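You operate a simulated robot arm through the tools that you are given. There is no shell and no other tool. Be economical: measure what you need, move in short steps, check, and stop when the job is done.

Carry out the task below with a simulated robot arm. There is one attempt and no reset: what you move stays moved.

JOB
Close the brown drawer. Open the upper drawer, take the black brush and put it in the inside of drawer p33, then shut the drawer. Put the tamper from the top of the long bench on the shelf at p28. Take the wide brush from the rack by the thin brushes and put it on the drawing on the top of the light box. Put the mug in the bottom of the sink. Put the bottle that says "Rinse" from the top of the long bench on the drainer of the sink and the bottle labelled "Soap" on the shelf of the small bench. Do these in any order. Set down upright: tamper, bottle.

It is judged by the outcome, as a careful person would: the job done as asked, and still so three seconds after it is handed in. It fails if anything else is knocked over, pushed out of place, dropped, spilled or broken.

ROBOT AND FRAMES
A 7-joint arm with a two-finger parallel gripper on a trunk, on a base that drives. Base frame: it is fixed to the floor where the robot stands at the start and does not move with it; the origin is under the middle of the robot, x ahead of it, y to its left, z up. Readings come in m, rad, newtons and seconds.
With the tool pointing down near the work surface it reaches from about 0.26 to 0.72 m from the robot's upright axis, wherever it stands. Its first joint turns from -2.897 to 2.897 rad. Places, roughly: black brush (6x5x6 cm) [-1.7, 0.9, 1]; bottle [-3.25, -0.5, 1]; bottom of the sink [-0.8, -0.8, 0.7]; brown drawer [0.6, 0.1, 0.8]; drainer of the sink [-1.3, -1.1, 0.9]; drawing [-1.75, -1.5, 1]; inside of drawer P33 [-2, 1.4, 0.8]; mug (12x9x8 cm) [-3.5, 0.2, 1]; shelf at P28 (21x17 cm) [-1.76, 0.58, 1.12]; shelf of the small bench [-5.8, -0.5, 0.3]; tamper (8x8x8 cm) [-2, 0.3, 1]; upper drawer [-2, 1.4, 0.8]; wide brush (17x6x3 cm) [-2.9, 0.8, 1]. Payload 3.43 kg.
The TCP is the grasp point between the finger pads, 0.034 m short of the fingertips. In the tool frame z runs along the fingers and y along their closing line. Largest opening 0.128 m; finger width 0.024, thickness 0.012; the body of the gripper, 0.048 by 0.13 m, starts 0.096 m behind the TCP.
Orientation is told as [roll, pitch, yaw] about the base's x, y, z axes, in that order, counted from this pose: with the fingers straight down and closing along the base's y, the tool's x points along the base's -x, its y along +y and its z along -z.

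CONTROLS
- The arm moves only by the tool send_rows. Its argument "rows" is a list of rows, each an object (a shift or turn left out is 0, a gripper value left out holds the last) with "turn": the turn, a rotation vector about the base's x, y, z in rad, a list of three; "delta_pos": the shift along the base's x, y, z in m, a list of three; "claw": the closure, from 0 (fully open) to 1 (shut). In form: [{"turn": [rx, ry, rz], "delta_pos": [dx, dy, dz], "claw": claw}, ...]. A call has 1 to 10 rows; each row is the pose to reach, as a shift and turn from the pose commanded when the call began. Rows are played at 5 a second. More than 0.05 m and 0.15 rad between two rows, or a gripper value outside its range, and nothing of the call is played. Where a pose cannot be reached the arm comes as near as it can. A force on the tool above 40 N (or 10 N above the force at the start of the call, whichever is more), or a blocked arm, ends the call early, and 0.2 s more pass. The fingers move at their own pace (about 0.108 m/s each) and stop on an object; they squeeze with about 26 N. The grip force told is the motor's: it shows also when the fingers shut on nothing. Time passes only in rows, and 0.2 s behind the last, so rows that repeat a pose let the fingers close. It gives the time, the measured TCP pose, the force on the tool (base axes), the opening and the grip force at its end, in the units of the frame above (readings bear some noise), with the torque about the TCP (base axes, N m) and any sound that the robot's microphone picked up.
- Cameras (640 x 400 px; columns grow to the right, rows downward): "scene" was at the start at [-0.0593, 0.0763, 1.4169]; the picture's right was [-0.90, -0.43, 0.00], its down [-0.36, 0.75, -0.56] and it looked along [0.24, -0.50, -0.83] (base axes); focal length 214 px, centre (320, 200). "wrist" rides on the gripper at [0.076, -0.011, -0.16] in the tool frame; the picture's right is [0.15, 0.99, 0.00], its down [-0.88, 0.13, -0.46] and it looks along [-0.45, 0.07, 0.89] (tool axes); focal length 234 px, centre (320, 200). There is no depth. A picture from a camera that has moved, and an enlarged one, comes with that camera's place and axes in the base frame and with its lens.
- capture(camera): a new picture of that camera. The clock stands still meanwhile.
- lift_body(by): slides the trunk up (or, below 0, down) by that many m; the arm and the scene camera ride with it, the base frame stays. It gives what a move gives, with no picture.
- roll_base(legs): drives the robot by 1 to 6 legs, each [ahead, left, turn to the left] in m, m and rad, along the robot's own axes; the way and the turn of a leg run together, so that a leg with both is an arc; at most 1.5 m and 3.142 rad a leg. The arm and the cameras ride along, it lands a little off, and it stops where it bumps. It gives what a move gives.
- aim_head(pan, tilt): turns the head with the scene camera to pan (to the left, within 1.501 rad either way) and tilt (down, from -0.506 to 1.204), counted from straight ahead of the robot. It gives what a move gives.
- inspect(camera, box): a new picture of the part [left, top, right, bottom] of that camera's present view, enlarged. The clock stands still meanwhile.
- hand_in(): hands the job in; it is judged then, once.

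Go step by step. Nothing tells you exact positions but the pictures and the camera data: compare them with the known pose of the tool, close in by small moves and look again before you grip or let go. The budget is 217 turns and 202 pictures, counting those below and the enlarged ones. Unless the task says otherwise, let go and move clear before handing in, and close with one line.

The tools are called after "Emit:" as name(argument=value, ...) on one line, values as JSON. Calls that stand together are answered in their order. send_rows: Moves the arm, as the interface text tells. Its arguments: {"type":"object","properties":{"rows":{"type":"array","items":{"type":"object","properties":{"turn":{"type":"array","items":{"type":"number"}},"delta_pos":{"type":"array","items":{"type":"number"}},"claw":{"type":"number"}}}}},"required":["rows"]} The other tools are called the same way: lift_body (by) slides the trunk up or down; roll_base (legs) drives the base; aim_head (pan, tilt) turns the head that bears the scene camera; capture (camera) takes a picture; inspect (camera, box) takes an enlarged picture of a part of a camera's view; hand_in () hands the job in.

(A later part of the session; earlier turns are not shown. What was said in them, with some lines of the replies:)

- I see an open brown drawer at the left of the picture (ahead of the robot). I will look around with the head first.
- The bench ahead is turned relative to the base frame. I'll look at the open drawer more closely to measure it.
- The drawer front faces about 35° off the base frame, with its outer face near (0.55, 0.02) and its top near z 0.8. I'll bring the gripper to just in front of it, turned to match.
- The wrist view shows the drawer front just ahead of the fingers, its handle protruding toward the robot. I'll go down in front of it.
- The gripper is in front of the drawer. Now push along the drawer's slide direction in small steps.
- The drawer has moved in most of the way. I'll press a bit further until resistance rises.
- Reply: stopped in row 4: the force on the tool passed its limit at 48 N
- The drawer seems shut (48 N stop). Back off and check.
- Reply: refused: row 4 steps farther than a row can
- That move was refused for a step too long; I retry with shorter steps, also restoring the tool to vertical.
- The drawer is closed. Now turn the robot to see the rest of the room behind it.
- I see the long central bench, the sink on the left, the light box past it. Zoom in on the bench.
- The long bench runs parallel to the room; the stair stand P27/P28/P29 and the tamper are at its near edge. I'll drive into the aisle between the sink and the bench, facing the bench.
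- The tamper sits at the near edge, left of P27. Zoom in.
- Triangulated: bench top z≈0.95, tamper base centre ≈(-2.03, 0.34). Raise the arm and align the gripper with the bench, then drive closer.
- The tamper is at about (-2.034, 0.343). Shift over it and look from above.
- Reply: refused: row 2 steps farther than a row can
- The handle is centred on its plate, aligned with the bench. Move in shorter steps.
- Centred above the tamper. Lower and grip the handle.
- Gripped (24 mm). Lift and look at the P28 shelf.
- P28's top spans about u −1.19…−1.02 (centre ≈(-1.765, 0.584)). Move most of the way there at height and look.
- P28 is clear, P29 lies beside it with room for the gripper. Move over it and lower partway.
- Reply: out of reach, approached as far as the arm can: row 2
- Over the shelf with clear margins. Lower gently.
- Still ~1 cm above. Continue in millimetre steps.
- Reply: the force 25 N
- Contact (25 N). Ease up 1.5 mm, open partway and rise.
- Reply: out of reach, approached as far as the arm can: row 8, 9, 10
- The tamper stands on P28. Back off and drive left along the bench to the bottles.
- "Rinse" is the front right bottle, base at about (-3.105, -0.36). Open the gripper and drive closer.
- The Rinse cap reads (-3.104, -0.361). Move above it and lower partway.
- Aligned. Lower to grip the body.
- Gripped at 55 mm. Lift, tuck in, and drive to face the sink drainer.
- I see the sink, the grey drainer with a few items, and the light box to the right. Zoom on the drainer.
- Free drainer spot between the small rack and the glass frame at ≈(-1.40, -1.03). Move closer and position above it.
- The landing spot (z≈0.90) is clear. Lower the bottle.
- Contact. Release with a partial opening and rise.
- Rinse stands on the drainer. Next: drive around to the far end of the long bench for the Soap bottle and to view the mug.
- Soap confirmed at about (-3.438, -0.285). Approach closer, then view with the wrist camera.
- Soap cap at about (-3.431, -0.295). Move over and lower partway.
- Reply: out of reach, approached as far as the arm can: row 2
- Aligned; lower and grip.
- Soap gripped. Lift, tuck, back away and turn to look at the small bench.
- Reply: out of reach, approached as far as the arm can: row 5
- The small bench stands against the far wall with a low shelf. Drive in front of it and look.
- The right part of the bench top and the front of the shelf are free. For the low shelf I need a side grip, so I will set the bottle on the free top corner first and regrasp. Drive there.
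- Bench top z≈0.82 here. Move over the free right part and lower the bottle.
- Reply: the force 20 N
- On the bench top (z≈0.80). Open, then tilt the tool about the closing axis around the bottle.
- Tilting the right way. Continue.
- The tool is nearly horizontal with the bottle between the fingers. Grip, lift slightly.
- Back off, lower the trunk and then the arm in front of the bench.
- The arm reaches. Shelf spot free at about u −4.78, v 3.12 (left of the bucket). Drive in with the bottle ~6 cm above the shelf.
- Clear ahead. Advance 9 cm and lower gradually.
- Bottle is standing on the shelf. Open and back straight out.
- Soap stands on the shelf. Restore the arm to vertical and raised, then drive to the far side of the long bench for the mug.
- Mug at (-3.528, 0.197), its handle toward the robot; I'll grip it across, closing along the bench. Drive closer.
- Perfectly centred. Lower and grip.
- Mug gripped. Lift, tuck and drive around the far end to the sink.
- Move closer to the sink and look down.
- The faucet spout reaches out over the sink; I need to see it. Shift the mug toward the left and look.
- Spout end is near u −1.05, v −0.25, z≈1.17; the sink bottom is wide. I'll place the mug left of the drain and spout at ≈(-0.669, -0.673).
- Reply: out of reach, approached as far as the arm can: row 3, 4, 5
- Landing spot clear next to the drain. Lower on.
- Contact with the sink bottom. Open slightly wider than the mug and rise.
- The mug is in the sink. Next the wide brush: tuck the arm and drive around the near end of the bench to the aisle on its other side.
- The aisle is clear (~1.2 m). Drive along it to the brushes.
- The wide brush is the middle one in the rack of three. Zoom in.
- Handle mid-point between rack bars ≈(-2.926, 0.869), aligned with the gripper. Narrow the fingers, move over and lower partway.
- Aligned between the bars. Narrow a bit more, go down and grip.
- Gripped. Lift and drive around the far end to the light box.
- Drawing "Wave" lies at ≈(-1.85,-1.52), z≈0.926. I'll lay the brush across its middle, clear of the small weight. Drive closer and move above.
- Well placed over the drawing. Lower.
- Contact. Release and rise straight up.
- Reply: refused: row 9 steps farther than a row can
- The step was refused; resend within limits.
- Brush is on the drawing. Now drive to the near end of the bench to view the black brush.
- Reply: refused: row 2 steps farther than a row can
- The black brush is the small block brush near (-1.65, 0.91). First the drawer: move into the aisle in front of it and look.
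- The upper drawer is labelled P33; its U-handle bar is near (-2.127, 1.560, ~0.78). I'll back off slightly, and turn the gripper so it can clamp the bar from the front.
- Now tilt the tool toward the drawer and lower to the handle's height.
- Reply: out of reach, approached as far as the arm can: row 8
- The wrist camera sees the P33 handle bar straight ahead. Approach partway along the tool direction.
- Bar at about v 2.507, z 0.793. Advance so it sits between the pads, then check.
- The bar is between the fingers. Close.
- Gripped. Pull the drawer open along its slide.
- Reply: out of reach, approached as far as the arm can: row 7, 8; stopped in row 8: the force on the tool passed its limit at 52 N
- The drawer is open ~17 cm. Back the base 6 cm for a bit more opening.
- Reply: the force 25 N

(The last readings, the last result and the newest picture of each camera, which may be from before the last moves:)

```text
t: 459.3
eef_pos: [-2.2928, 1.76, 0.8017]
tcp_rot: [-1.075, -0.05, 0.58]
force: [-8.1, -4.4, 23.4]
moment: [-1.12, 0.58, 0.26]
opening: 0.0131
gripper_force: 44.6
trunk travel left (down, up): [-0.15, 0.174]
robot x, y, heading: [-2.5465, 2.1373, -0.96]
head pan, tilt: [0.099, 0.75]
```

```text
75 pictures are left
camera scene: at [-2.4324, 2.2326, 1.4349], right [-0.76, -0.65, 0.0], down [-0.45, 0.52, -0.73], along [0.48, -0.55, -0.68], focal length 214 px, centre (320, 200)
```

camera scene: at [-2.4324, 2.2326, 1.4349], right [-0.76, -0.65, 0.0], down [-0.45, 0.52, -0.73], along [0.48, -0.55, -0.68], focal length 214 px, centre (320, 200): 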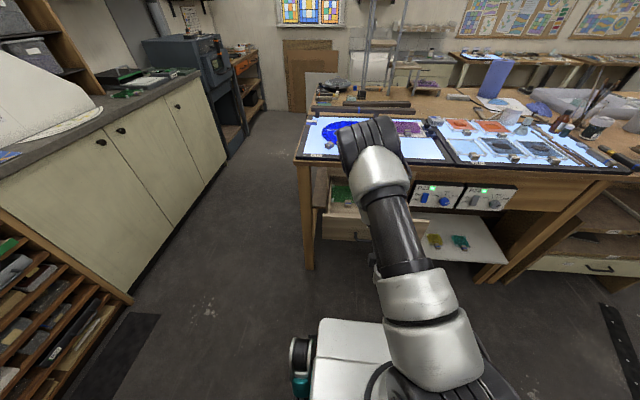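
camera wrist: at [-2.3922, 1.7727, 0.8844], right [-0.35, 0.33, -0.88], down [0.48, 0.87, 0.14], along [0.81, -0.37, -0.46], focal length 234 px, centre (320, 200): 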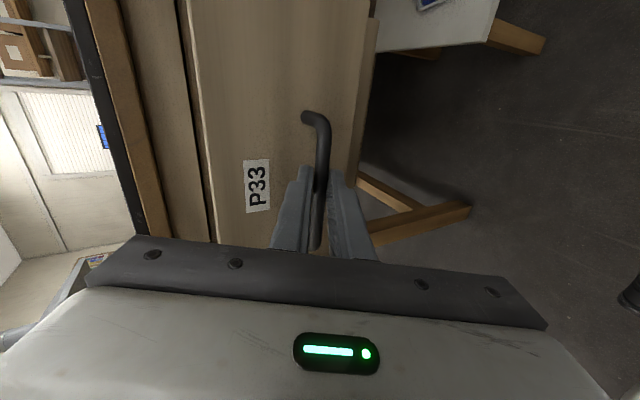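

Open now ~24 cm. Release the bar and lift the gripper off it.

Emit:
send_rows(rows=[{"claw": 0.42}, {"claw": 0.42}, {"claw": 0.42}, {"delta_pos": [-0.0086, 0.0122, 0.01]}, {"delta_pos": [-0.0144, 0.0204, 0.025]}, {"delta_pos": [-0.0144, 0.0204, 0.045]}, {"delta_pos": [-0.0144, 0.0204, 0.075]}, {"delta_pos": [-0.0144, 0.0204, 0.11]}])

Emit:
capture(camera="wrist")

Emit:
capture(camera="scene")

```text
t: 461.1
eef_pos: [-2.2704, 1.7228, 0.8843]
tcp_rot: [-1.073, -0.048, 0.579]
force: [0.8, -0.4, 0.1]
moment: [0.0, 0.0, -0.04]
opening: 0.0741
gripper_force: 0.0
out of reach, approached as far as the arm can: row 4, 5, 6, 7, 8
trunk travel left (down, up): [-0.15, 0.174]
robot x, y, heading: [-2.5461, 2.1417, -0.958]
head pan, tilt: [0.099, 0.75]
```

```text
74 pictures are left
camera wrist: at [-2.4116, 1.7926, 0.9669], right [-0.35, 0.34, -0.88], down [0.48, 0.87, 0.15], along [0.81, -0.37, -0.46], focal length 234 px, centre (320, 200)
```

wrist: 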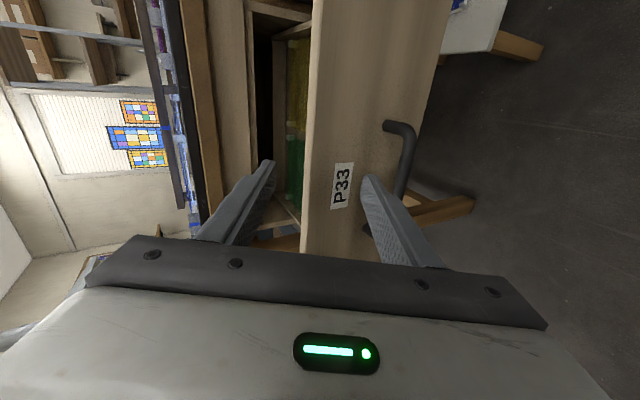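

```text
73 pictures are left
camera scene: at [-2.431, 2.2315, 1.4346], right [-0.76, -0.65, 0.0], down [-0.45, 0.52, -0.73], along [0.48, -0.55, -0.68], focal length 214 px, centre (320, 200)
```

scene: 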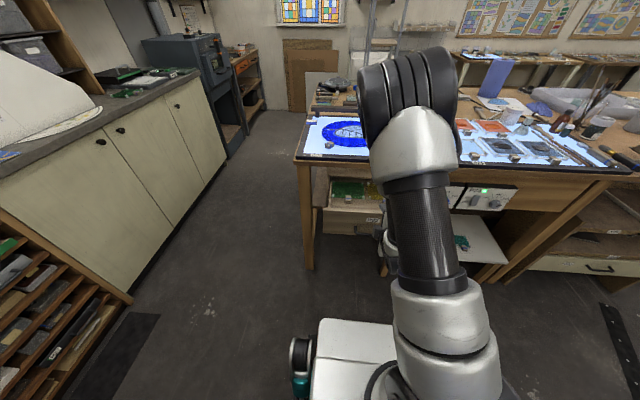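

The fingers have left the bar and are near the panel's top. Raise the trunk to clear.

Emit:
lift_body(by=0.17)

Emit:
capture(camera="wrist")

```text
t: 463.0
eef_pos: [-2.2703, 1.7235, 1.0538]
tcp_rot: [-1.073, -0.049, 0.579]
force: [-0.3, -0.3, 0.0]
moment: [-0.01, -0.01, 0.01]
opening: 0.0744
gripper_force: 0.0
trunk travel left (down, up): [-0.32, 0.004]
robot x, y, heading: [-2.5481, 2.1397, -0.959]
head pan, tilt: [0.099, 0.75]
```

```text
72 pictures are left
camera wrist: at [-2.4117, 1.7928, 1.1367], right [-0.35, 0.34, -0.88], down [0.48, 0.87, 0.15], along [0.81, -0.37, -0.46], focal length 234 px, centre (320, 200)
```

wrist: 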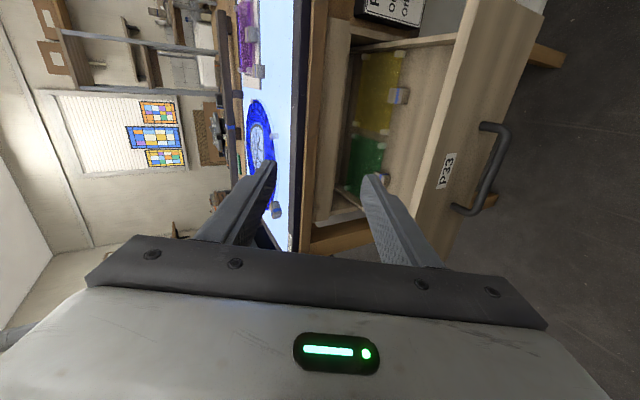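

The drawer is open with free space near its front. Restore the tool to vertical.

Emit:
send_rows(rows=[{"delta_pos": [0.005, -0.007, 0.02], "turn": [0.107, 0.0756, 0]}, {"delta_pos": [0.01, -0.014, 0.04], "turn": [0.214, 0.151, 0]}, {"delta_pos": [0.015, -0.021, 0.06], "turn": [0.321, 0.227, 0]}, {"delta_pos": [0.02, -0.028, 0.08], "turn": [0.428, 0.302, 0]}, {"delta_pos": [0.025, -0.035, 0.1], "turn": [0.535, 0.378, 0]}, {"delta_pos": [0.03, -0.042, 0.12], "turn": [0.642, 0.454, 0]}, {"delta_pos": [0.035, -0.049, 0.14], "turn": [0.749, 0.529, 0]}, {"delta_pos": [0.04, -0.056, 0.15], "turn": [0.858, 0.605, 0]}])

Emit:
send_rows(rows=[{"turn": [0, 0, -0.149]}, {"turn": [0, 0, -0.298]}, {"turn": [0, 0, -0.447]}, {"turn": [0, 0, -0.596]}, {"turn": [0, 0, -0.745]}, {"turn": [0, 0, -0.894]}, {"turn": [0, 0, -1.043]}, {"turn": [0, 0, -1.192]}, {"turn": [0, 0, -1.341]}, {"turn": [0, 0, -1.49]}])

Emit:
capture(camera="wrist")

Emit:
capture(camera="scene")

```text
t: 464.8
eef_pos: [-2.2315, 1.667, 1.2038]
tcp_rot: [-0.022, 0.007, 0.555]
force: [0.7, -0.1, 0.2]
moment: [0.02, -0.02, -0.02]
opening: 0.0741
gripper_force: 0.0
out of reach, approached as far as the arm can: row 4
trunk travel left (down, up): [-0.32, 0.004]
robot x, y, heading: [-2.5456, 2.1416, -0.957]
head pan, tilt: [0.099, 0.75]
```

```text
t: 467.0
eef_pos: [-2.231, 1.6661, 1.2039]
tcp_rot: [-0.024, 0.008, -0.939]
force: [0.7, -0.5, -0.2]
moment: [0.02, -0.02, 0.01]
opening: 0.0745
gripper_force: 0.0
trunk travel left (down, up): [-0.32, 0.004]
robot x, y, heading: [-2.5492, 2.136, -0.959]
head pan, tilt: [0.099, 0.75]
```

```text
71 pictures are left
camera wrist: at [-2.281, 1.7235, 1.3651], right [0.71, 0.7, -0.02], down [0.64, -0.63, 0.45], along [0.3, -0.33, -0.89], focal length 234 px, centre (320, 200)
```

wrist: 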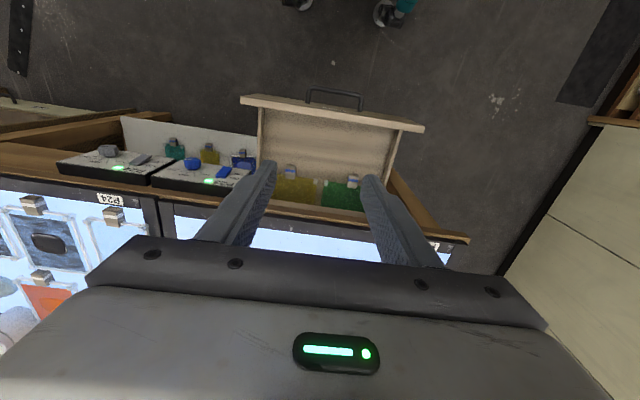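

```text
70 pictures are left
camera scene: at [-2.4312, 2.2316, 1.6047], right [-0.76, -0.65, 0.0], down [-0.45, 0.52, -0.73], along [0.48, -0.55, -0.68], focal length 214 px, centre (320, 200)
```

scene: 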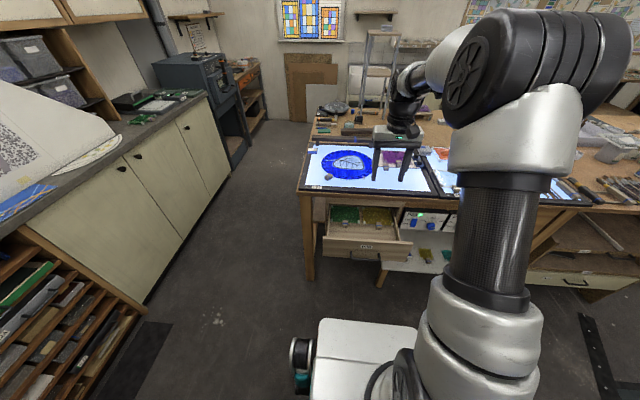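

Drawer space free at about v 2.585, u −0.85. Lower the trunk, raise the arm and drive to the bench's near end for the black brush.

Emit:
lift_body(by=-0.17)

Emit:
send_rows(rows=[{"delta_pos": [0, 0, 0.045], "turn": [0, 0, 0], "claw": 0}, {"delta_pos": [0, 0, 0.09], "turn": [-0.013, 0.018, 0]}, {"delta_pos": [0, 0, 0.135], "turn": [-0.013, 0.02, 0]}, {"delta_pos": [0, 0, 0.18], "turn": [-0.013, 0.02, 0]}])

Emit:
roll_base(legs=[[0, 0.95, 0], [1.2, 0, 0], [0.32, 0, 0], [0, 0, -1.568]])

Emit:
aim_head(pan=0.1, tilt=0.6)

Emit:
capture(camera="scene")

Emit:
capture(camera="wrist")

```text
t: 469.0
eef_pos: [-2.2301, 1.6678, 1.0338]
tcp_rot: [-0.025, 0.007, -0.935]
force: [0.3, 0.0, 0.0]
moment: [0.03, 0.01, 0.02]
opening: 0.0745
gripper_force: 0.1
trunk travel left (down, up): [-0.15, 0.174]
robot x, y, heading: [-2.5511, 2.141, -0.956]
head pan, tilt: [0.099, 0.75]
```

```text
t: 470.0
eef_pos: [-2.2289, 1.6688, 1.2141]
tcp_rot: [-0.048, 0.009, -0.934]
force: [0.9, 0.3, 0.2]
moment: [0.04, 0.02, 0.01]
opening: 0.1279
gripper_force: 0.0
trunk travel left (down, up): [-0.15, 0.174]
robot x, y, heading: [-2.5505, 2.1386, -0.956]
head pan, tilt: [0.099, 0.75]
```

```text
t: 491.1
eef_pos: [-1.3535, 1.1592, 1.2133]
tcp_rot: [-0.048, 0.009, -2.544]
force: [-0.3, -0.2, -0.3]
moment: [-0.02, -0.02, 0.0]
opening: 0.1282
gripper_force: 0.0
trunk travel left (down, up): [-0.15, 0.174]
robot x, y, heading: [-0.8725, 1.4601, -2.565]
head pan, tilt: [0.099, 0.75]
```

```text
t: 491.8
eef_pos: [-1.3545, 1.1568, 1.213]
tcp_rot: [-0.049, 0.006, -2.543]
force: [0.6, 0.3, -1.1]
moment: [0.01, 0.01, -0.01]
opening: 0.1279
gripper_force: 0.0
trunk travel left (down, up): [-0.15, 0.174]
robot x, y, heading: [-0.871, 1.4575, -2.564]
head pan, tilt: [0.099, 0.6]
```

```text
69 pictures are left
camera scene: at [-0.7887, 1.336, 1.4475], right [-0.63, 0.78, 0.0], down [0.44, 0.35, -0.82], along [-0.64, -0.52, -0.57], focal length 214 px, centre (320, 200)
```

scene: 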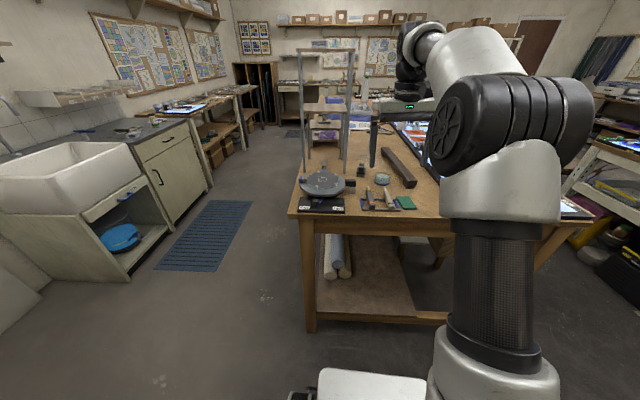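

```text
68 pictures are left
camera wrist: at [-1.2951, 1.2028, 1.3754], right [0.68, -0.73, -0.05], down [-0.64, -0.62, 0.44], along [-0.35, -0.27, -0.9], focal length 234 px, centre (320, 200)
```

wrist: 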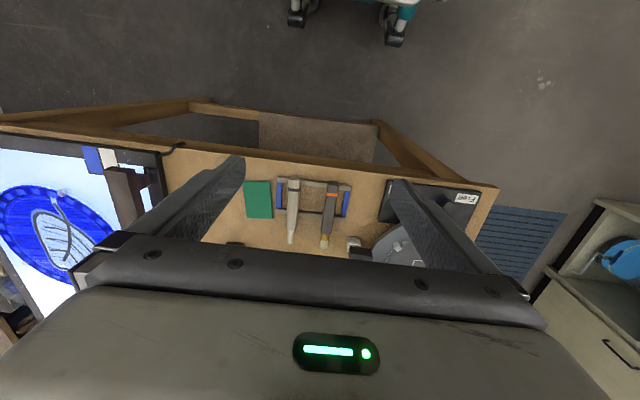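

Correct the small tool roll and drive up to the bench end.

Emit:
roll_base(legs=[[0.275, 0, 0.037]])

Emit:
send_rows(rows=[{"delta_pos": [0, 0, 0.0], "turn": [-0.04, -0.027, 0]}, {"delta_pos": [0, 0, 0.0], "turn": [-0.04, -0.027, 0]}])

Emit:
capture(camera="wrist")

Emit:
capture(camera="scene")

```text
t: 493.8
eef_pos: [-1.5705, 0.9917, 1.2139]
tcp_rot: [-0.047, 0.008, -2.513]
force: [0.3, -1.2, -0.3]
moment: [0.0, 0.0, -0.01]
opening: 0.1278
gripper_force: 0.1
trunk travel left (down, up): [-0.15, 0.174]
robot x, y, heading: [-1.0974, 1.308, -2.531]
head pan, tilt: [0.099, 0.6]
```

```text
t: 494.4
eef_pos: [-1.569, 0.9906, 1.2147]
tcp_rot: [0.0, 0.005, -2.512]
force: [1.3, -0.2, 0.2]
moment: [0.01, 0.01, 0.01]
opening: 0.1278
gripper_force: 0.1
trunk travel left (down, up): [-0.15, 0.174]
robot x, y, heading: [-1.0964, 1.3059, -2.534]
head pan, tilt: [0.099, 0.6]
```

```text
67 pictures are left
camera wrist: at [-1.5167, 1.0443, 1.3751], right [0.7, -0.71, 0.0], down [-0.64, -0.63, 0.45], along [-0.32, -0.32, -0.89], focal length 234 px, centre (320, 200)
```

wrist: 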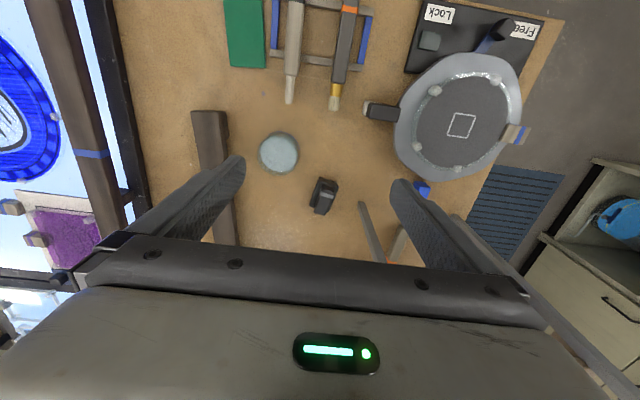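

```text
66 pictures are left
camera scene: at [-1.0103, 1.187, 1.4476], right [-0.65, 0.76, 0.0], down [0.43, 0.37, -0.83], along [-0.63, -0.54, -0.56], focal length 214 px, centre (320, 200)
```

scene: 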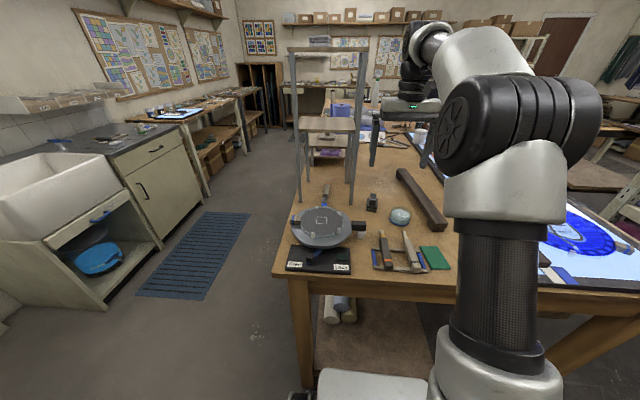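

Emit:
inspect(camera="wrist", box=[260, 140, 420, 240])

Emit:
inspect(camera="scene", box=[330, 160, 430, 230])

```text
4.00 times, centred on (340, 190) of wrist
camera zoom: at [-1.5167, 1.0443, 1.3751], right [0.7, -0.71, 0.0], down [-0.64, -0.63, 0.45], along [-0.32, -0.32, -0.89], focal length 937 px, centre (240, 240)
```

zoom: 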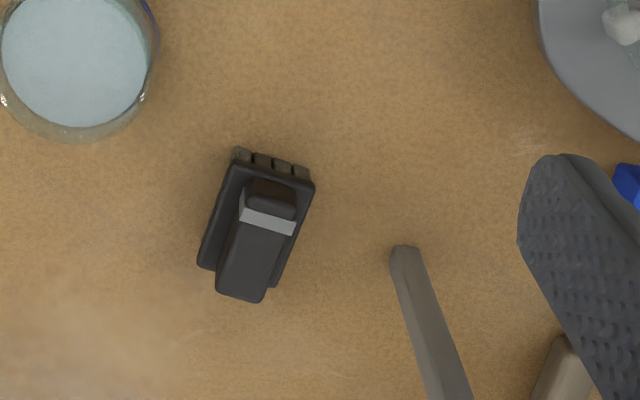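

```text
5.71 times, centred on (380, 195) of scene
camera zoom: at [-1.0103, 1.187, 1.4476], right [-0.65, 0.76, 0.0], down [0.43, 0.37, -0.83], along [-0.63, -0.54, -0.56], focal length 1226 px, centre (-23, 229)
```

zoom: 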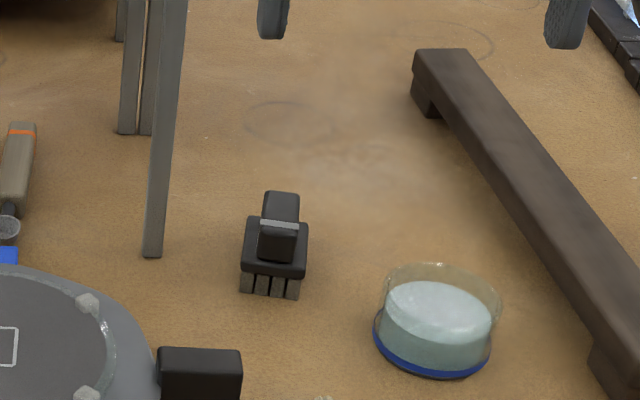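

The brush has a narrow handle block on a bristle plate; a stand post is 8 cm beside it, so I keep the fingers narrow and offset slightly away from the post. Move above.

Emit:
send_rows(rows=[{"delta_pos": [-0.026, -0.0262, 0], "turn": [0, 0, -0.025], "claw": 0.6}, {"delta_pos": [-0.052, -0.0524, 0], "turn": [0, 0, -0.05]}, {"delta_pos": [-0.0765, -0.0786, 0], "turn": [0, 0, -0.05]}, {"delta_pos": [-0.0765, -0.0786, -0.045], "turn": [0, 0, -0.05]}, {"delta_pos": [-0.0765, -0.0786, -0.09], "turn": [0, 0, -0.05]}])

Emit:
capture(camera="wrist")

Emit:
inspect(camera="scene", box=[260, 60, 460, 230])

```text
t: 495.6
eef_pos: [-1.6406, 0.9175, 1.1252]
tcp_rot: [-0.001, 0.005, -2.561]
force: [-1.2, 0.6, -0.8]
moment: [0.03, -0.03, 0.03]
opening: 0.0512
gripper_force: 0.0
out of reach, approached as far as the arm can: row 2, 3, 4, 5
trunk travel left (down, up): [-0.15, 0.174]
robot x, y, heading: [-1.0975, 1.3093, -2.528]
head pan, tilt: [0.099, 0.6]
```

```text
63 pictures are left
camera wrist: at [-1.5847, 0.9673, 1.2851], right [0.67, -0.75, 0.0], down [-0.67, -0.59, 0.45], along [-0.34, -0.3, -0.89], focal length 234 px, centre (320, 200)
```

wrist: 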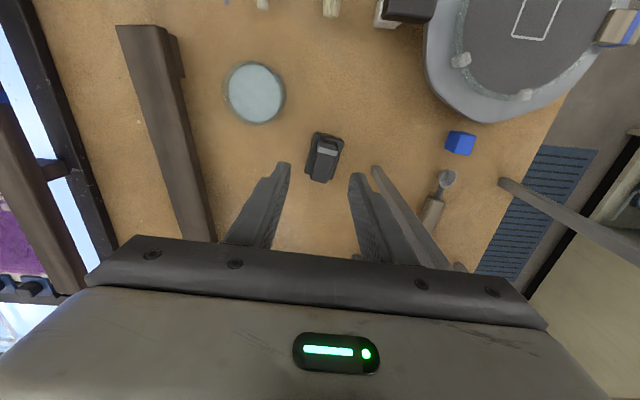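

```text
2.35 times, centred on (360, 145) of scene
camera zoom: at [-1.0103, 1.1869, 1.4476], right [-0.65, 0.76, 0.0], down [0.43, 0.37, -0.83], along [-0.63, -0.54, -0.56], focal length 505 px, centre (226, 329)
```

zoom: 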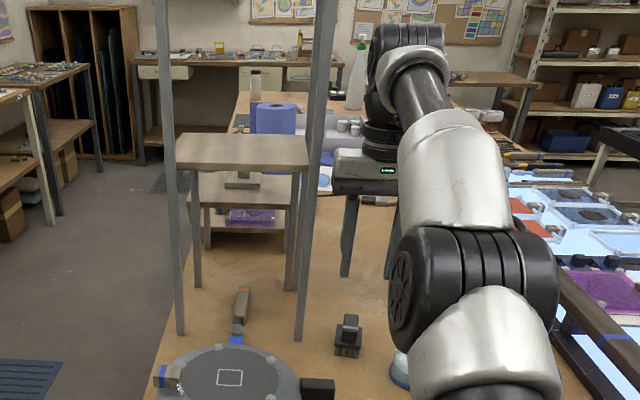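

Gap to the post is ~1.7 cm; the brush handle is centred. Lower so the fingertips flank the handle above the plate, and check.

Emit:
send_rows(rows=[{"delta_pos": [0, 0, -0.035]}, {"delta_pos": [0, 0, -0.07]}, {"delta_pos": [0, 0, -0.095]}])

Emit:
inspect(camera="wrist", box=[220, 100, 460, 270])

Emit:
inspect(camera="scene", box=[330, 130, 430, 230])

```text
t: 496.4
eef_pos: [-1.6416, 0.9167, 1.0268]
tcp_rot: [0.0, 0.006, -2.56]
force: [0.3, -0.6, -0.1]
moment: [0.01, -0.01, 0.04]
opening: 0.0511
gripper_force: 0.0
trunk travel left (down, up): [-0.15, 0.174]
robot x, y, heading: [-1.0985, 1.3073, -2.538]
head pan, tilt: [0.099, 0.6]
```

```text
2.35 times, centred on (340, 185) of wrist
camera zoom: at [-1.586, 0.9666, 1.189], right [0.67, -0.75, 0.0], down [-0.67, -0.59, 0.45], along [-0.34, -0.3, -0.89], focal length 551 px, centre (273, 235)
```

zoom: 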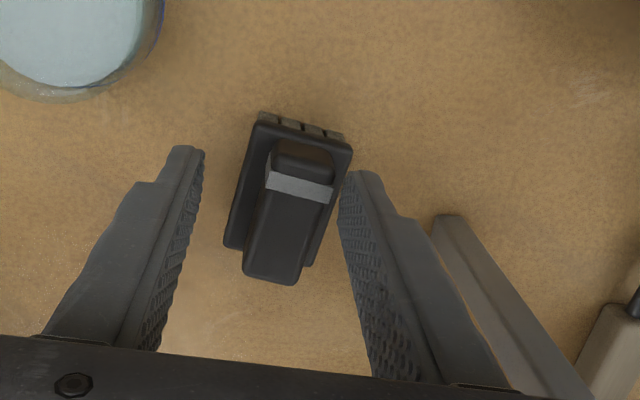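

```text
4.00 times, centred on (380, 180) of scene
camera zoom: at [-1.0103, 1.1869, 1.4476], right [-0.65, 0.76, 0.0], down [0.43, 0.37, -0.83], along [-0.63, -0.54, -0.56], focal length 858 px, centre (80, 280)
```

zoom: 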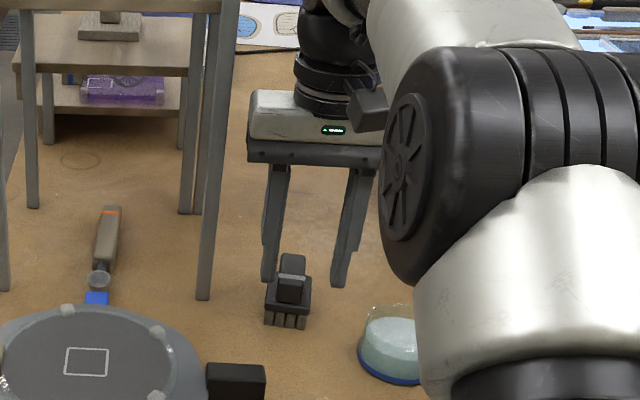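

The fingers need to go ~1 cm farther (−u) and slightly toward the handle's centre. Adjust.

Emit:
send_rows(rows=[{"delta_pos": [-0.003, -0.0045, 0]}, {"delta_pos": [-0.006, -0.009, -0.003]}, {"delta_pos": [-0.006, -0.009, -0.003]}])

Emit:
inspect(camera="wrist", box=[220, 100, 460, 270])

```text
t: 497.1
eef_pos: [-1.6475, 0.9061, 1.024]
tcp_rot: [-0.001, 0.007, -2.561]
force: [0.0, -0.3, 0.7]
moment: [-0.01, -0.02, 0.02]
opening: 0.0513
gripper_force: 0.0
trunk travel left (down, up): [-0.15, 0.174]
robot x, y, heading: [-1.0959, 1.3102, -2.534]
head pan, tilt: [0.099, 0.6]
```

```text
2.35 times, centred on (340, 185) of wrist
camera zoom: at [-1.5924, 0.9567, 1.1858], right [0.67, -0.75, 0.0], down [-0.67, -0.59, 0.45], along [-0.34, -0.3, -0.89], focal length 551 px, centre (273, 235)
```

zoom: 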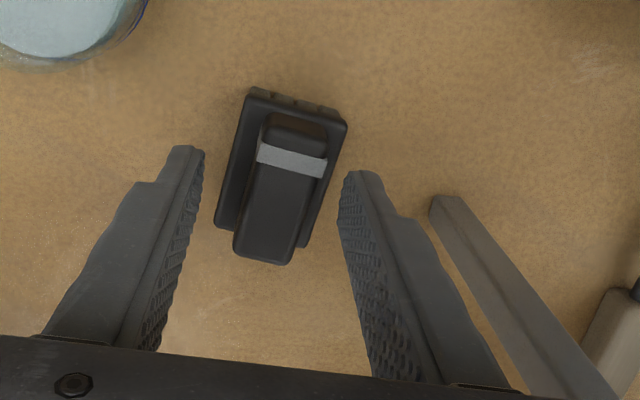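

Well aligned. Close and lift a little.

Emit:
send_rows(rows=[{"claw": 1}, {"claw": 1}, {"claw": 1}, {"delta_pos": [0, 0, 0.02]}, {"delta_pos": [0, 0, 0.05]}])

Emit:
capture(camera="wrist")

```text
t: 498.4
eef_pos: [-1.6479, 0.9066, 1.0736]
tcp_rot: [0.0, 0.005, -2.562]
force: [0.3, -0.3, -0.8]
moment: [-0.01, 0.02, 0.02]
opening: 0.0232
gripper_force: 26.5
trunk travel left (down, up): [-0.15, 0.174]
robot x, y, heading: [-1.0986, 1.3063, -2.53]
head pan, tilt: [0.099, 0.6]
```

```text
58 pictures are left
camera wrist: at [-1.592, 0.9571, 1.2345], right [0.67, -0.75, 0.0], down [-0.67, -0.59, 0.45], along [-0.34, -0.3, -0.89], focal length 234 px, centre (320, 200)
```

wrist: 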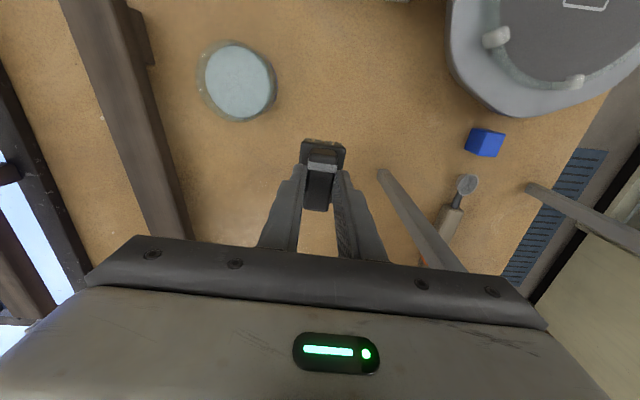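

Black brush held. Rise, retract and drive back to the open drawer.

Emit:
send_rows(rows=[{"delta_pos": [0, 0, 0.04]}, {"delta_pos": [0.004, 0.004, 0.08]}, {"delta_pos": [0.02, 0.016, 0.115]}, {"delta_pos": [0.05, 0.037, 0.14]}, {"delta_pos": [0.085, 0.062, 0.15]}, {"delta_pos": [0.12, 0.087, 0.15]}])

Emit:
roll_base(legs=[[-0.26, 0, 0], [0, 0, 1.573], [-1.2, 0, 0], [-0.3, 0, 0], [0, -0.96, 0]])

Emit:
aim_head(pan=0.1, tilt=0.75)

Emit:
capture(camera="scene")

Emit:
capture(camera="wrist")

```text
t: 499.8
eef_pos: [-1.5273, 0.994, 1.2282]
tcp_rot: [-0.001, -0.001, -2.561]
force: [0.6, 0.7, -3.0]
moment: [-0.08, 0.09, -0.01]
opening: 0.0231
gripper_force: 25.8
out of reach, approached as far as the arm can: row 1, 2, 3, 4
trunk travel left (down, up): [-0.15, 0.174]
robot x, y, heading: [-1.0999, 1.311, -2.536]
head pan, tilt: [0.099, 0.6]
```

```text
t: 521.9
eef_pos: [-2.1743, 1.7349, 1.2268]
tcp_rot: [-0.001, 0.007, -0.99]
force: [-0.2, 0.5, -0.4]
moment: [-0.02, -0.01, 0.0]
opening: 0.0231
gripper_force: 26.1
trunk travel left (down, up): [-0.15, 0.174]
robot x, y, heading: [-2.4883, 2.1698, -0.961]
head pan, tilt: [0.099, 0.6]
```

```text
t: 522.5
eef_pos: [-2.1736, 1.7344, 1.2255]
tcp_rot: [-0.001, 0.006, -0.989]
force: [0.5, -0.1, -1.2]
moment: [-0.01, 0.01, 0.0]
opening: 0.0232
gripper_force: 26.3
trunk travel left (down, up): [-0.15, 0.174]
robot x, y, heading: [-2.4909, 2.1633, -0.966]
head pan, tilt: [0.099, 0.75]
```

```text
57 pictures are left
camera scene: at [-2.3714, 2.2576, 1.4347], right [-0.76, -0.65, 0.0], down [-0.44, 0.52, -0.73], along [0.48, -0.56, -0.68], focal length 214 px, centre (320, 200)
```

scene: 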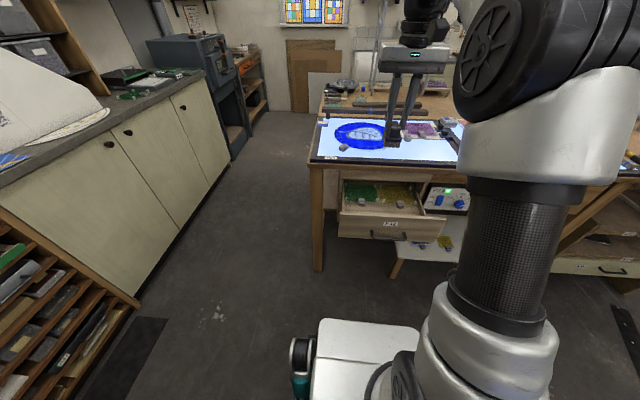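

```text
56 pictures are left
camera wrist: at [-2.225, 1.7913, 1.3863], right [0.75, 0.67, 0.0], down [0.59, -0.67, 0.45], along [0.3, -0.34, -0.89], focal length 234 px, centre (320, 200)
```

wrist: 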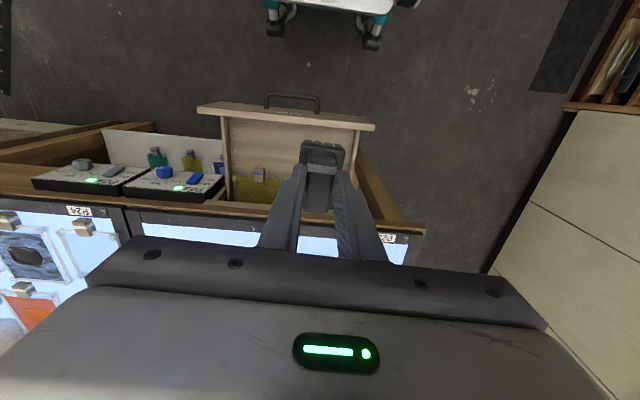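

Over the drawer. Move to the free front space and lower partway.

Emit:
send_rows(rows=[{"delta_pos": [-0.004, -0.045, 0]}, {"delta_pos": [-0.008, -0.09, -0.01]}, {"delta_pos": [-0.01, -0.112, -0.04]}, {"delta_pos": [-0.01, -0.112, -0.085]}, {"delta_pos": [-0.01, -0.112, -0.13]}, {"delta_pos": [-0.01, -0.112, -0.175]}, {"delta_pos": [-0.01, -0.112, -0.22]}, {"delta_pos": [-0.01, -0.112, -0.265]}, {"delta_pos": [-0.01, -0.112, -0.305]}])

Emit:
capture(camera="wrist")

Emit:
inspect(camera="scene", box=[310, 100, 490, 260])

```text
t: 524.5
eef_pos: [-2.1844, 1.622, 0.9198]
tcp_rot: [0.0, 0.004, -0.989]
force: [0.6, -0.6, -0.3]
moment: [-0.03, 0.0, -0.01]
opening: 0.023
gripper_force: 25.6
trunk travel left (down, up): [-0.15, 0.174]
robot x, y, heading: [-2.487, 2.1686, -0.958]
head pan, tilt: [0.099, 0.75]
```

```text
55 pictures are left
camera wrist: at [-2.2346, 1.6781, 1.0807], right [0.75, 0.67, 0.0], down [0.59, -0.67, 0.45], along [0.3, -0.34, -0.89], focal length 234 px, centre (320, 200)
```

wrist: 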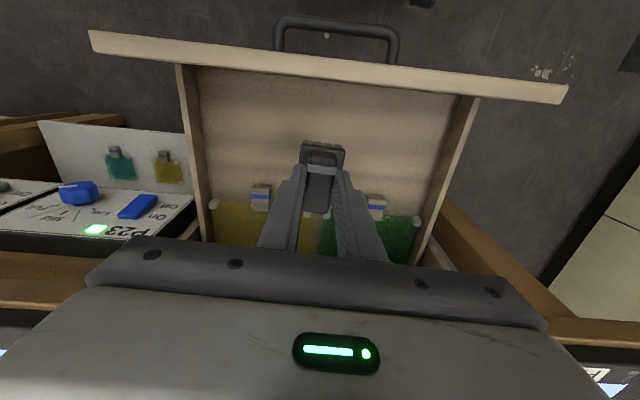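

```text
2.50 times, centred on (400, 180) of scene
camera zoom: at [-2.3714, 2.2577, 1.4347], right [-0.76, -0.65, 0.0], down [-0.44, 0.52, -0.73], along [0.48, -0.56, -0.68], focal length 536 px, centre (120, 250)
```

zoom: 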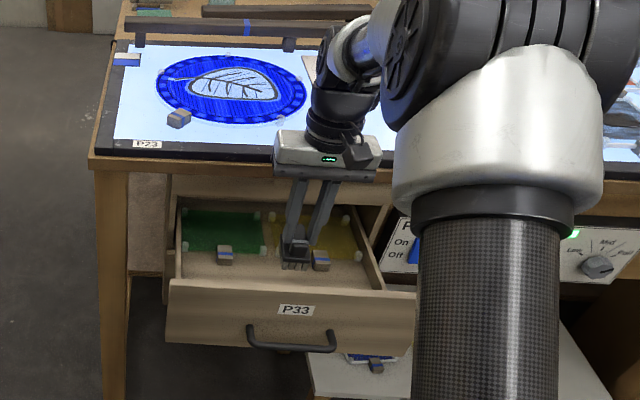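

Landing spot is free floor of the drawer. Lower on in small steps.

Emit:
send_rows(rows=[{"delta_pos": [0, 0, -0.03]}, {"delta_pos": [0, 0, -0.06]}])

Emit:
send_rows(rows=[{"delta_pos": [0, 0, -0.006]}, {"delta_pos": [0, 0, -0.012]}])

Emit:
send_rows(rows=[{"delta_pos": [0, 0, -0.003]}, {"delta_pos": [0, 0, -0.006]}])

Emit:
capture(camera="wrist")

```text
t: 525.1
eef_pos: [-2.184, 1.6223, 0.8595]
tcp_rot: [0.001, 0.006, -0.989]
force: [-0.4, 0.0, -0.5]
moment: [0.02, 0.05, 0.02]
opening: 0.0228
gripper_force: 26.3
trunk travel left (down, up): [-0.15, 0.174]
robot x, y, heading: [-2.4889, 2.1653, -0.957]
head pan, tilt: [0.099, 0.75]
```

```text
t: 525.8
eef_pos: [-2.1841, 1.623, 0.8483]
tcp_rot: [0.0, 0.004, -0.991]
force: [0.0, -0.2, -0.8]
moment: [-0.02, -0.03, 0.0]
opening: 0.0231
gripper_force: 26.3
trunk travel left (down, up): [-0.15, 0.174]
robot x, y, heading: [-2.4877, 2.1669, -0.962]
head pan, tilt: [0.099, 0.75]
```

```text
t: 526.4
eef_pos: [-2.1833, 1.6228, 0.8434]
tcp_rot: [0.0, 0.007, -0.989]
force: [0.2, 0.3, -0.2]
moment: [0.03, -0.01, 0.01]
opening: 0.0232
gripper_force: 25.9
trunk travel left (down, up): [-0.15, 0.174]
robot x, y, heading: [-2.4896, 2.1645, -0.961]
head pan, tilt: [0.099, 0.75]
```

```text
53 pictures are left
camera wrist: at [-2.2345, 1.6792, 1.0032], right [0.75, 0.67, 0.0], down [0.59, -0.67, 0.45], along [0.3, -0.34, -0.89], focal length 234 px, centre (320, 200)
```

wrist: 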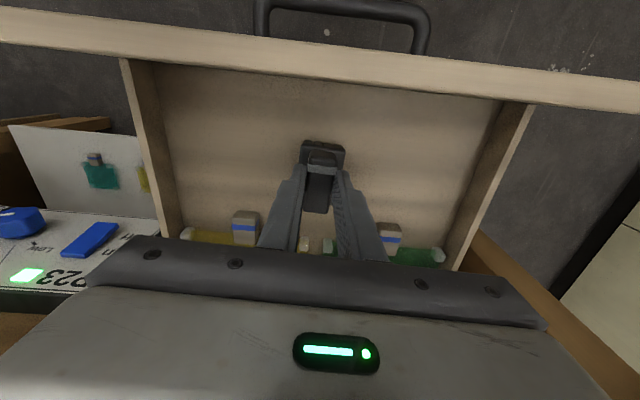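

Emit:
send_rows(rows=[{"delta_pos": [0, 0, -0.004]}, {"delta_pos": [0, 0, -0.008]}])

Emit:
send_rows(rows=[{"delta_pos": [0, 0, -0.003]}, {"delta_pos": [0, 0, -0.006]}])

Emit:
send_rows(rows=[{"delta_pos": [0, 0, -0.003]}, {"delta_pos": [0, 0, -0.006]}])

Emit:
send_rows(rows=[{"delta_pos": [0, 0, -0.003]}, {"delta_pos": [0, 0, -0.006]}])

```text
t: 527.0
eef_pos: [-2.1839, 1.6229, 0.8353]
tcp_rot: [0.001, 0.006, -0.991]
force: [0.7, -1.4, 0.5]
moment: [0.03, -0.02, 0.04]
opening: 0.023
gripper_force: 26.0
trunk travel left (down, up): [-0.15, 0.174]
robot x, y, heading: [-2.491, 2.1652, -0.957]
head pan, tilt: [0.099, 0.75]
```

```text
t: 527.5
eef_pos: [-2.183, 1.6226, 0.8317]
tcp_rot: [0.003, 0.001, -0.989]
force: [1.1, -0.3, 19.0]
moment: [-0.06, -0.11, 0.01]
opening: 0.0236
gripper_force: 25.5
trunk travel left (down, up): [-0.15, 0.174]
robot x, y, heading: [-2.4867, 2.1676, -0.96]
head pan, tilt: [0.099, 0.75]
```

```text
t: 528.1
eef_pos: [-2.186, 1.6239, 0.8233]
tcp_rot: [0.001, 0.004, -0.988]
force: [1.6, 0.9, 18.7]
moment: [0.0, -0.05, 0.02]
opening: 0.0233
gripper_force: 25.8
trunk travel left (down, up): [-0.15, 0.174]
robot x, y, heading: [-2.4904, 2.1643, -0.963]
head pan, tilt: [0.099, 0.75]
```

```text
t: 528.8
eef_pos: [-2.1846, 1.6226, 0.8212]
tcp_rot: [-0.002, -0.002, -0.99]
force: [0.3, 1.2, 37.6]
moment: [0.4, 0.17, -0.03]
opening: 0.0232
gripper_force: 25.8
trunk travel left (down, up): [-0.15, 0.174]
robot x, y, heading: [-2.4872, 2.1663, -0.964]
head pan, tilt: [0.099, 0.75]
```

Firm contact with the drawer floor. Ease up, release and rise.

Emit:
send_rows(rows=[{"delta_pos": [0, 0, 0.006]}, {"delta_pos": [0, 0, 0.008], "claw": 0.6}, {"delta_pos": [0, 0, 0.008], "claw": 0.6}, {"delta_pos": [0, 0, 0.008], "claw": 0.6}, {"delta_pos": [0, 0, 0.045]}, {"delta_pos": [0, 0, 0.09]}, {"delta_pos": [0, 0, 0.135]}, {"delta_pos": [0, 0, 0.18]}, {"delta_pos": [0, 0, 0.225]}, {"delta_pos": [0, 0, 0.27]}])

Emit:
capture(camera="wrist")

```text
t: 531.0
eef_pos: [-2.1839, 1.6252, 1.0864]
tcp_rot: [0.0, 0.008, -0.99]
force: [1.2, -0.4, -0.7]
moment: [0.01, 0.05, -0.01]
opening: 0.0509
gripper_force: 0.1
trunk travel left (down, up): [-0.15, 0.174]
robot x, y, heading: [-2.4898, 2.1685, -0.96]
head pan, tilt: [0.099, 0.75]
```

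```text
52 pictures are left
camera wrist: at [-2.2343, 1.6816, 1.2477], right [0.75, 0.67, 0.0], down [0.59, -0.67, 0.45], along [0.3, -0.33, -0.89], focal length 234 px, centre (320, 200)
```

wrist: 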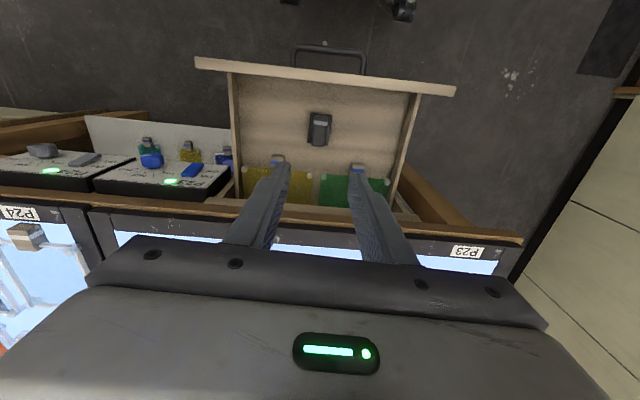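

The brush lies in the drawer. Now move the gripper in front of the handle and lower it to push the drawer shut.

Emit:
send_rows(rows=[{"delta_pos": [-0.024, 0.034, 0], "turn": [0, 0, 0.033]}, {"delta_pos": [-0.05, 0.07, 0], "turn": [0, 0, 0.033]}, {"delta_pos": [-0.075, 0.106, 0], "turn": [0, 0, 0.033]}, {"delta_pos": [-0.1, 0.142, 0], "turn": [0, 0, 0.033]}, {"delta_pos": [-0.121, 0.172, 0], "turn": [0, 0, 0.033]}, {"delta_pos": [-0.121, 0.172, -0.045], "turn": [0, 0, 0.033]}, {"delta_pos": [-0.121, 0.172, -0.09], "turn": [0, 0, 0.033]}, {"delta_pos": [-0.121, 0.172, -0.135], "turn": [0, 0, 0.033]}])

Emit:
capture(camera="wrist")

```text
t: 532.8
eef_pos: [-2.3052, 1.7919, 0.9529]
tcp_rot: [0.0, 0.007, -0.958]
force: [0.3, -1.0, -0.1]
moment: [-0.01, -0.07, -0.01]
opening: 0.0514
gripper_force: 0.1
trunk travel left (down, up): [-0.15, 0.174]
robot x, y, heading: [-2.4887, 2.163, -0.963]
head pan, tilt: [0.099, 0.75]
```

```text
51 pictures are left
camera wrist: at [-2.3574, 1.8474, 1.1133], right [0.72, 0.69, 0.0], down [0.62, -0.65, 0.45], along [0.31, -0.33, -0.89], focal length 234 px, centre (320, 200)
```

wrist: 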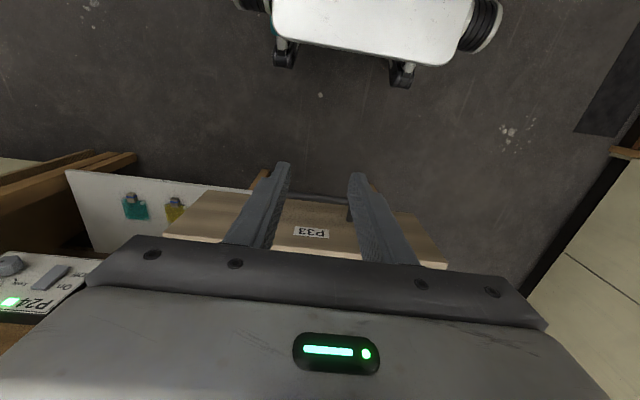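

The bar is ~6 cm ahead of the fingers. Lower, then push toward the bench.

Emit:
send_rows(rows=[{"delta_pos": [0, 0, -0.045]}, {"delta_pos": [0, 0, -0.09]}, {"delta_pos": [0, 0, -0.135]}, {"delta_pos": [0, 0, -0.155]}, {"delta_pos": [0.0144, -0.0204, -0.155]}, {"delta_pos": [0.0288, -0.0408, -0.155]}, {"delta_pos": [0.0432, -0.0613, -0.155]}, {"delta_pos": [0.0576, -0.0817, -0.155]}, {"delta_pos": [0.072, -0.102, -0.155]}])

Emit:
capture(camera="wrist")

Emit:
capture(camera="scene")

```text
t: 534.8
eef_pos: [-2.2322, 1.6929, 0.7966]
tcp_rot: [0.001, 0.005, -0.956]
force: [0.5, 0.6, -0.4]
moment: [-0.02, -0.02, -0.03]
opening: 0.0513
gripper_force: 0.1
trunk travel left (down, up): [-0.15, 0.174]
robot x, y, heading: [-2.4894, 2.1657, -0.962]
head pan, tilt: [0.099, 0.75]
```

```text
50 pictures are left
camera wrist: at [-2.2852, 1.7479, 0.9579], right [0.72, 0.69, 0.0], down [0.62, -0.65, 0.45], along [0.31, -0.33, -0.89], focal length 234 px, centre (320, 200)
```

wrist: 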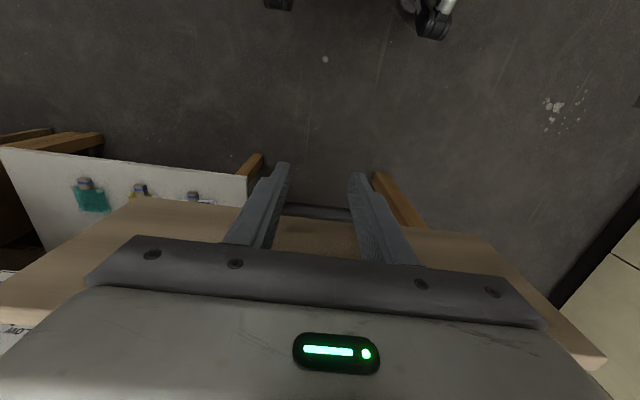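

```text
49 pictures are left
camera scene: at [-2.3714, 2.2577, 1.4347], right [-0.76, -0.65, 0.0], down [-0.44, 0.52, -0.73], along [0.48, -0.56, -0.68], focal length 214 px, centre (320, 200)
```

scene: 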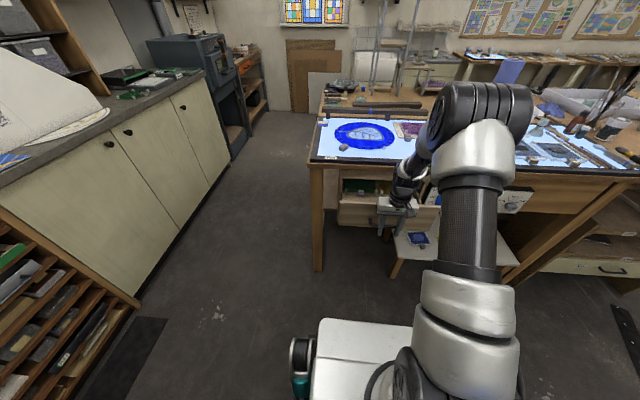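

The drawer is moving in. Keep pushing until it stops.

Emit:
send_rows(rows=[{"delta_pos": [0.0144, -0.0204, 0]}, {"delta_pos": [0.0288, -0.0408, 0]}, {"delta_pos": [0.0432, -0.0613, 0]}, {"delta_pos": [0.0576, -0.0817, 0]}, {"delta_pos": [0.0691, -0.098, 0]}, {"delta_pos": [0.0778, -0.1103, 0]}, {"delta_pos": [0.0835, -0.1185, 0]}, {"delta_pos": [0.0893, -0.1266, 0]}, {"delta_pos": [0.095, -0.1348, 0]}])

Emit:
capture(camera="scene")

Emit:
capture(camera="wrist")

```text
t: 536.6
eef_pos: [-2.1502, 1.5734, 0.7985]
tcp_rot: [0.0, 0.019, -0.952]
force: [-13.9, 21.1, 11.8]
moment: [-3.21, -2.33, 0.43]
opening: 0.0513
gripper_force: 0.1
trunk travel left (down, up): [-0.15, 0.174]
robot x, y, heading: [-2.4877, 2.1676, -0.96]
head pan, tilt: [0.099, 0.75]
stopped in row 9: the force on the tool passed its limit at 54 N (the readings are from after the stop); the commanded pose is now the measured one
```

```text
48 pictures are left
camera scene: at [-2.3735, 2.261, 1.435], right [-0.76, -0.65, 0.0], down [-0.44, 0.52, -0.73], along [0.48, -0.56, -0.68], focal length 214 px, centre (320, 200)
```

scene: 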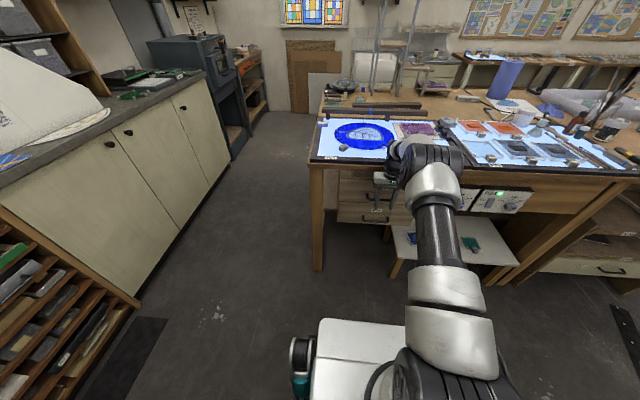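

```text
47 pictures are left
camera wrist: at [-2.2012, 1.6275, 0.9598], right [0.72, 0.69, 0.0], down [0.62, -0.65, 0.44], along [0.3, -0.31, -0.9], focal length 234 px, centre (320, 200)
```

wrist: 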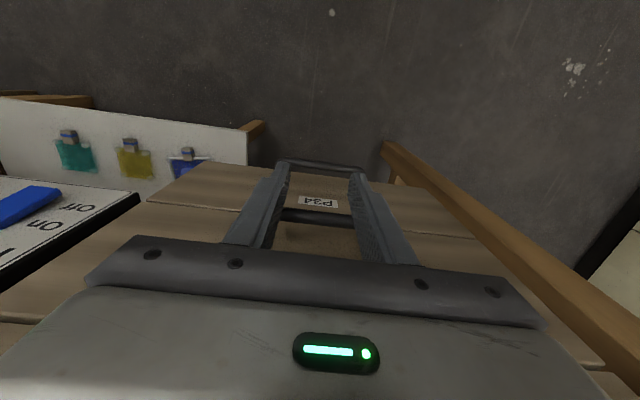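

The stop position matches fully closed. Back off and check.

Emit:
send_rows(rows=[{"delta_pos": [-0.0173, 0.0245, 0]}, {"delta_pos": [-0.0403, 0.0572, 0]}, {"delta_pos": [-0.0633, 0.0899, 0.005]}, {"delta_pos": [-0.0806, 0.1144, 0.03]}, {"delta_pos": [-0.0806, 0.1144, 0.075]}, {"delta_pos": [-0.0806, 0.1144, 0.12]}, {"delta_pos": [-0.0806, 0.1144, 0.165]}, {"delta_pos": [-0.0806, 0.1144, 0.21]}, {"delta_pos": [-0.0806, 0.1144, 0.255]}])

Emit:
inspect(camera="scene", box=[300, 130, 480, 260])

Emit:
capture(camera="wrist")

```text
t: 538.6
eef_pos: [-2.2261, 1.6868, 1.0525]
tcp_rot: [0.0, 0.022, -0.954]
force: [0.7, 0.6, -0.7]
moment: [0.01, 0.02, 0.0]
opening: 0.0511
gripper_force: 0.2
trunk travel left (down, up): [-0.15, 0.174]
robot x, y, heading: [-2.4869, 2.1678, -0.959]
head pan, tilt: [0.099, 0.75]
```

```text
3.08 times, centred on (390, 195) of scene
camera zoom: at [-2.3717, 2.258, 1.4347], right [-0.76, -0.65, 0.0], down [-0.44, 0.52, -0.73], along [0.48, -0.56, -0.68], focal length 660 px, centre (105, 215)
```

zoom: 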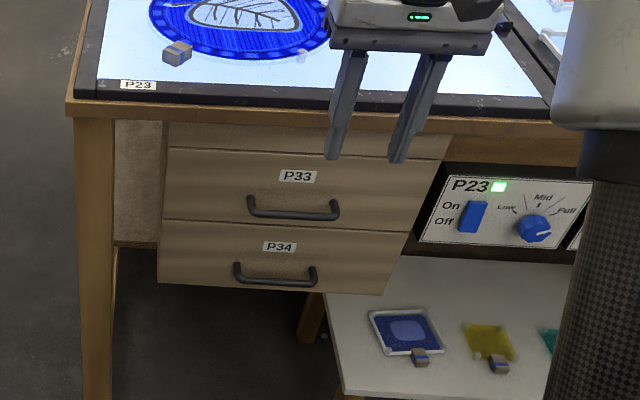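

```text
45 pictures are left
camera wrist: at [-2.2773, 1.7399, 1.2148], right [0.72, 0.69, 0.0], down [0.62, -0.65, 0.44], along [0.3, -0.31, -0.9], focal length 234 px, centre (320, 200)
```

wrist: 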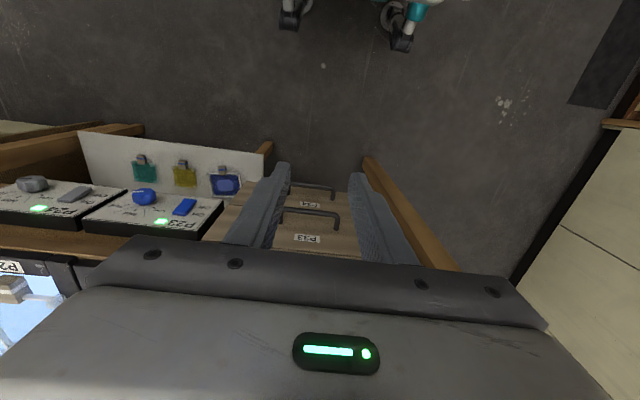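

P33 is shut and flush with P34, and every item on the list is in place. The gripper is clear, so I'm handing in.

Emit:
hand_in()

```text
The job is handed in.
```

All tasks are done and the job is handed in: both drawers are shut with the black brush inside P33, the tamper is on P28, the wide brush is on the drawing, the mug is in the sink, Rinse is on the drainer, and Soap is on the small bench's shelf.
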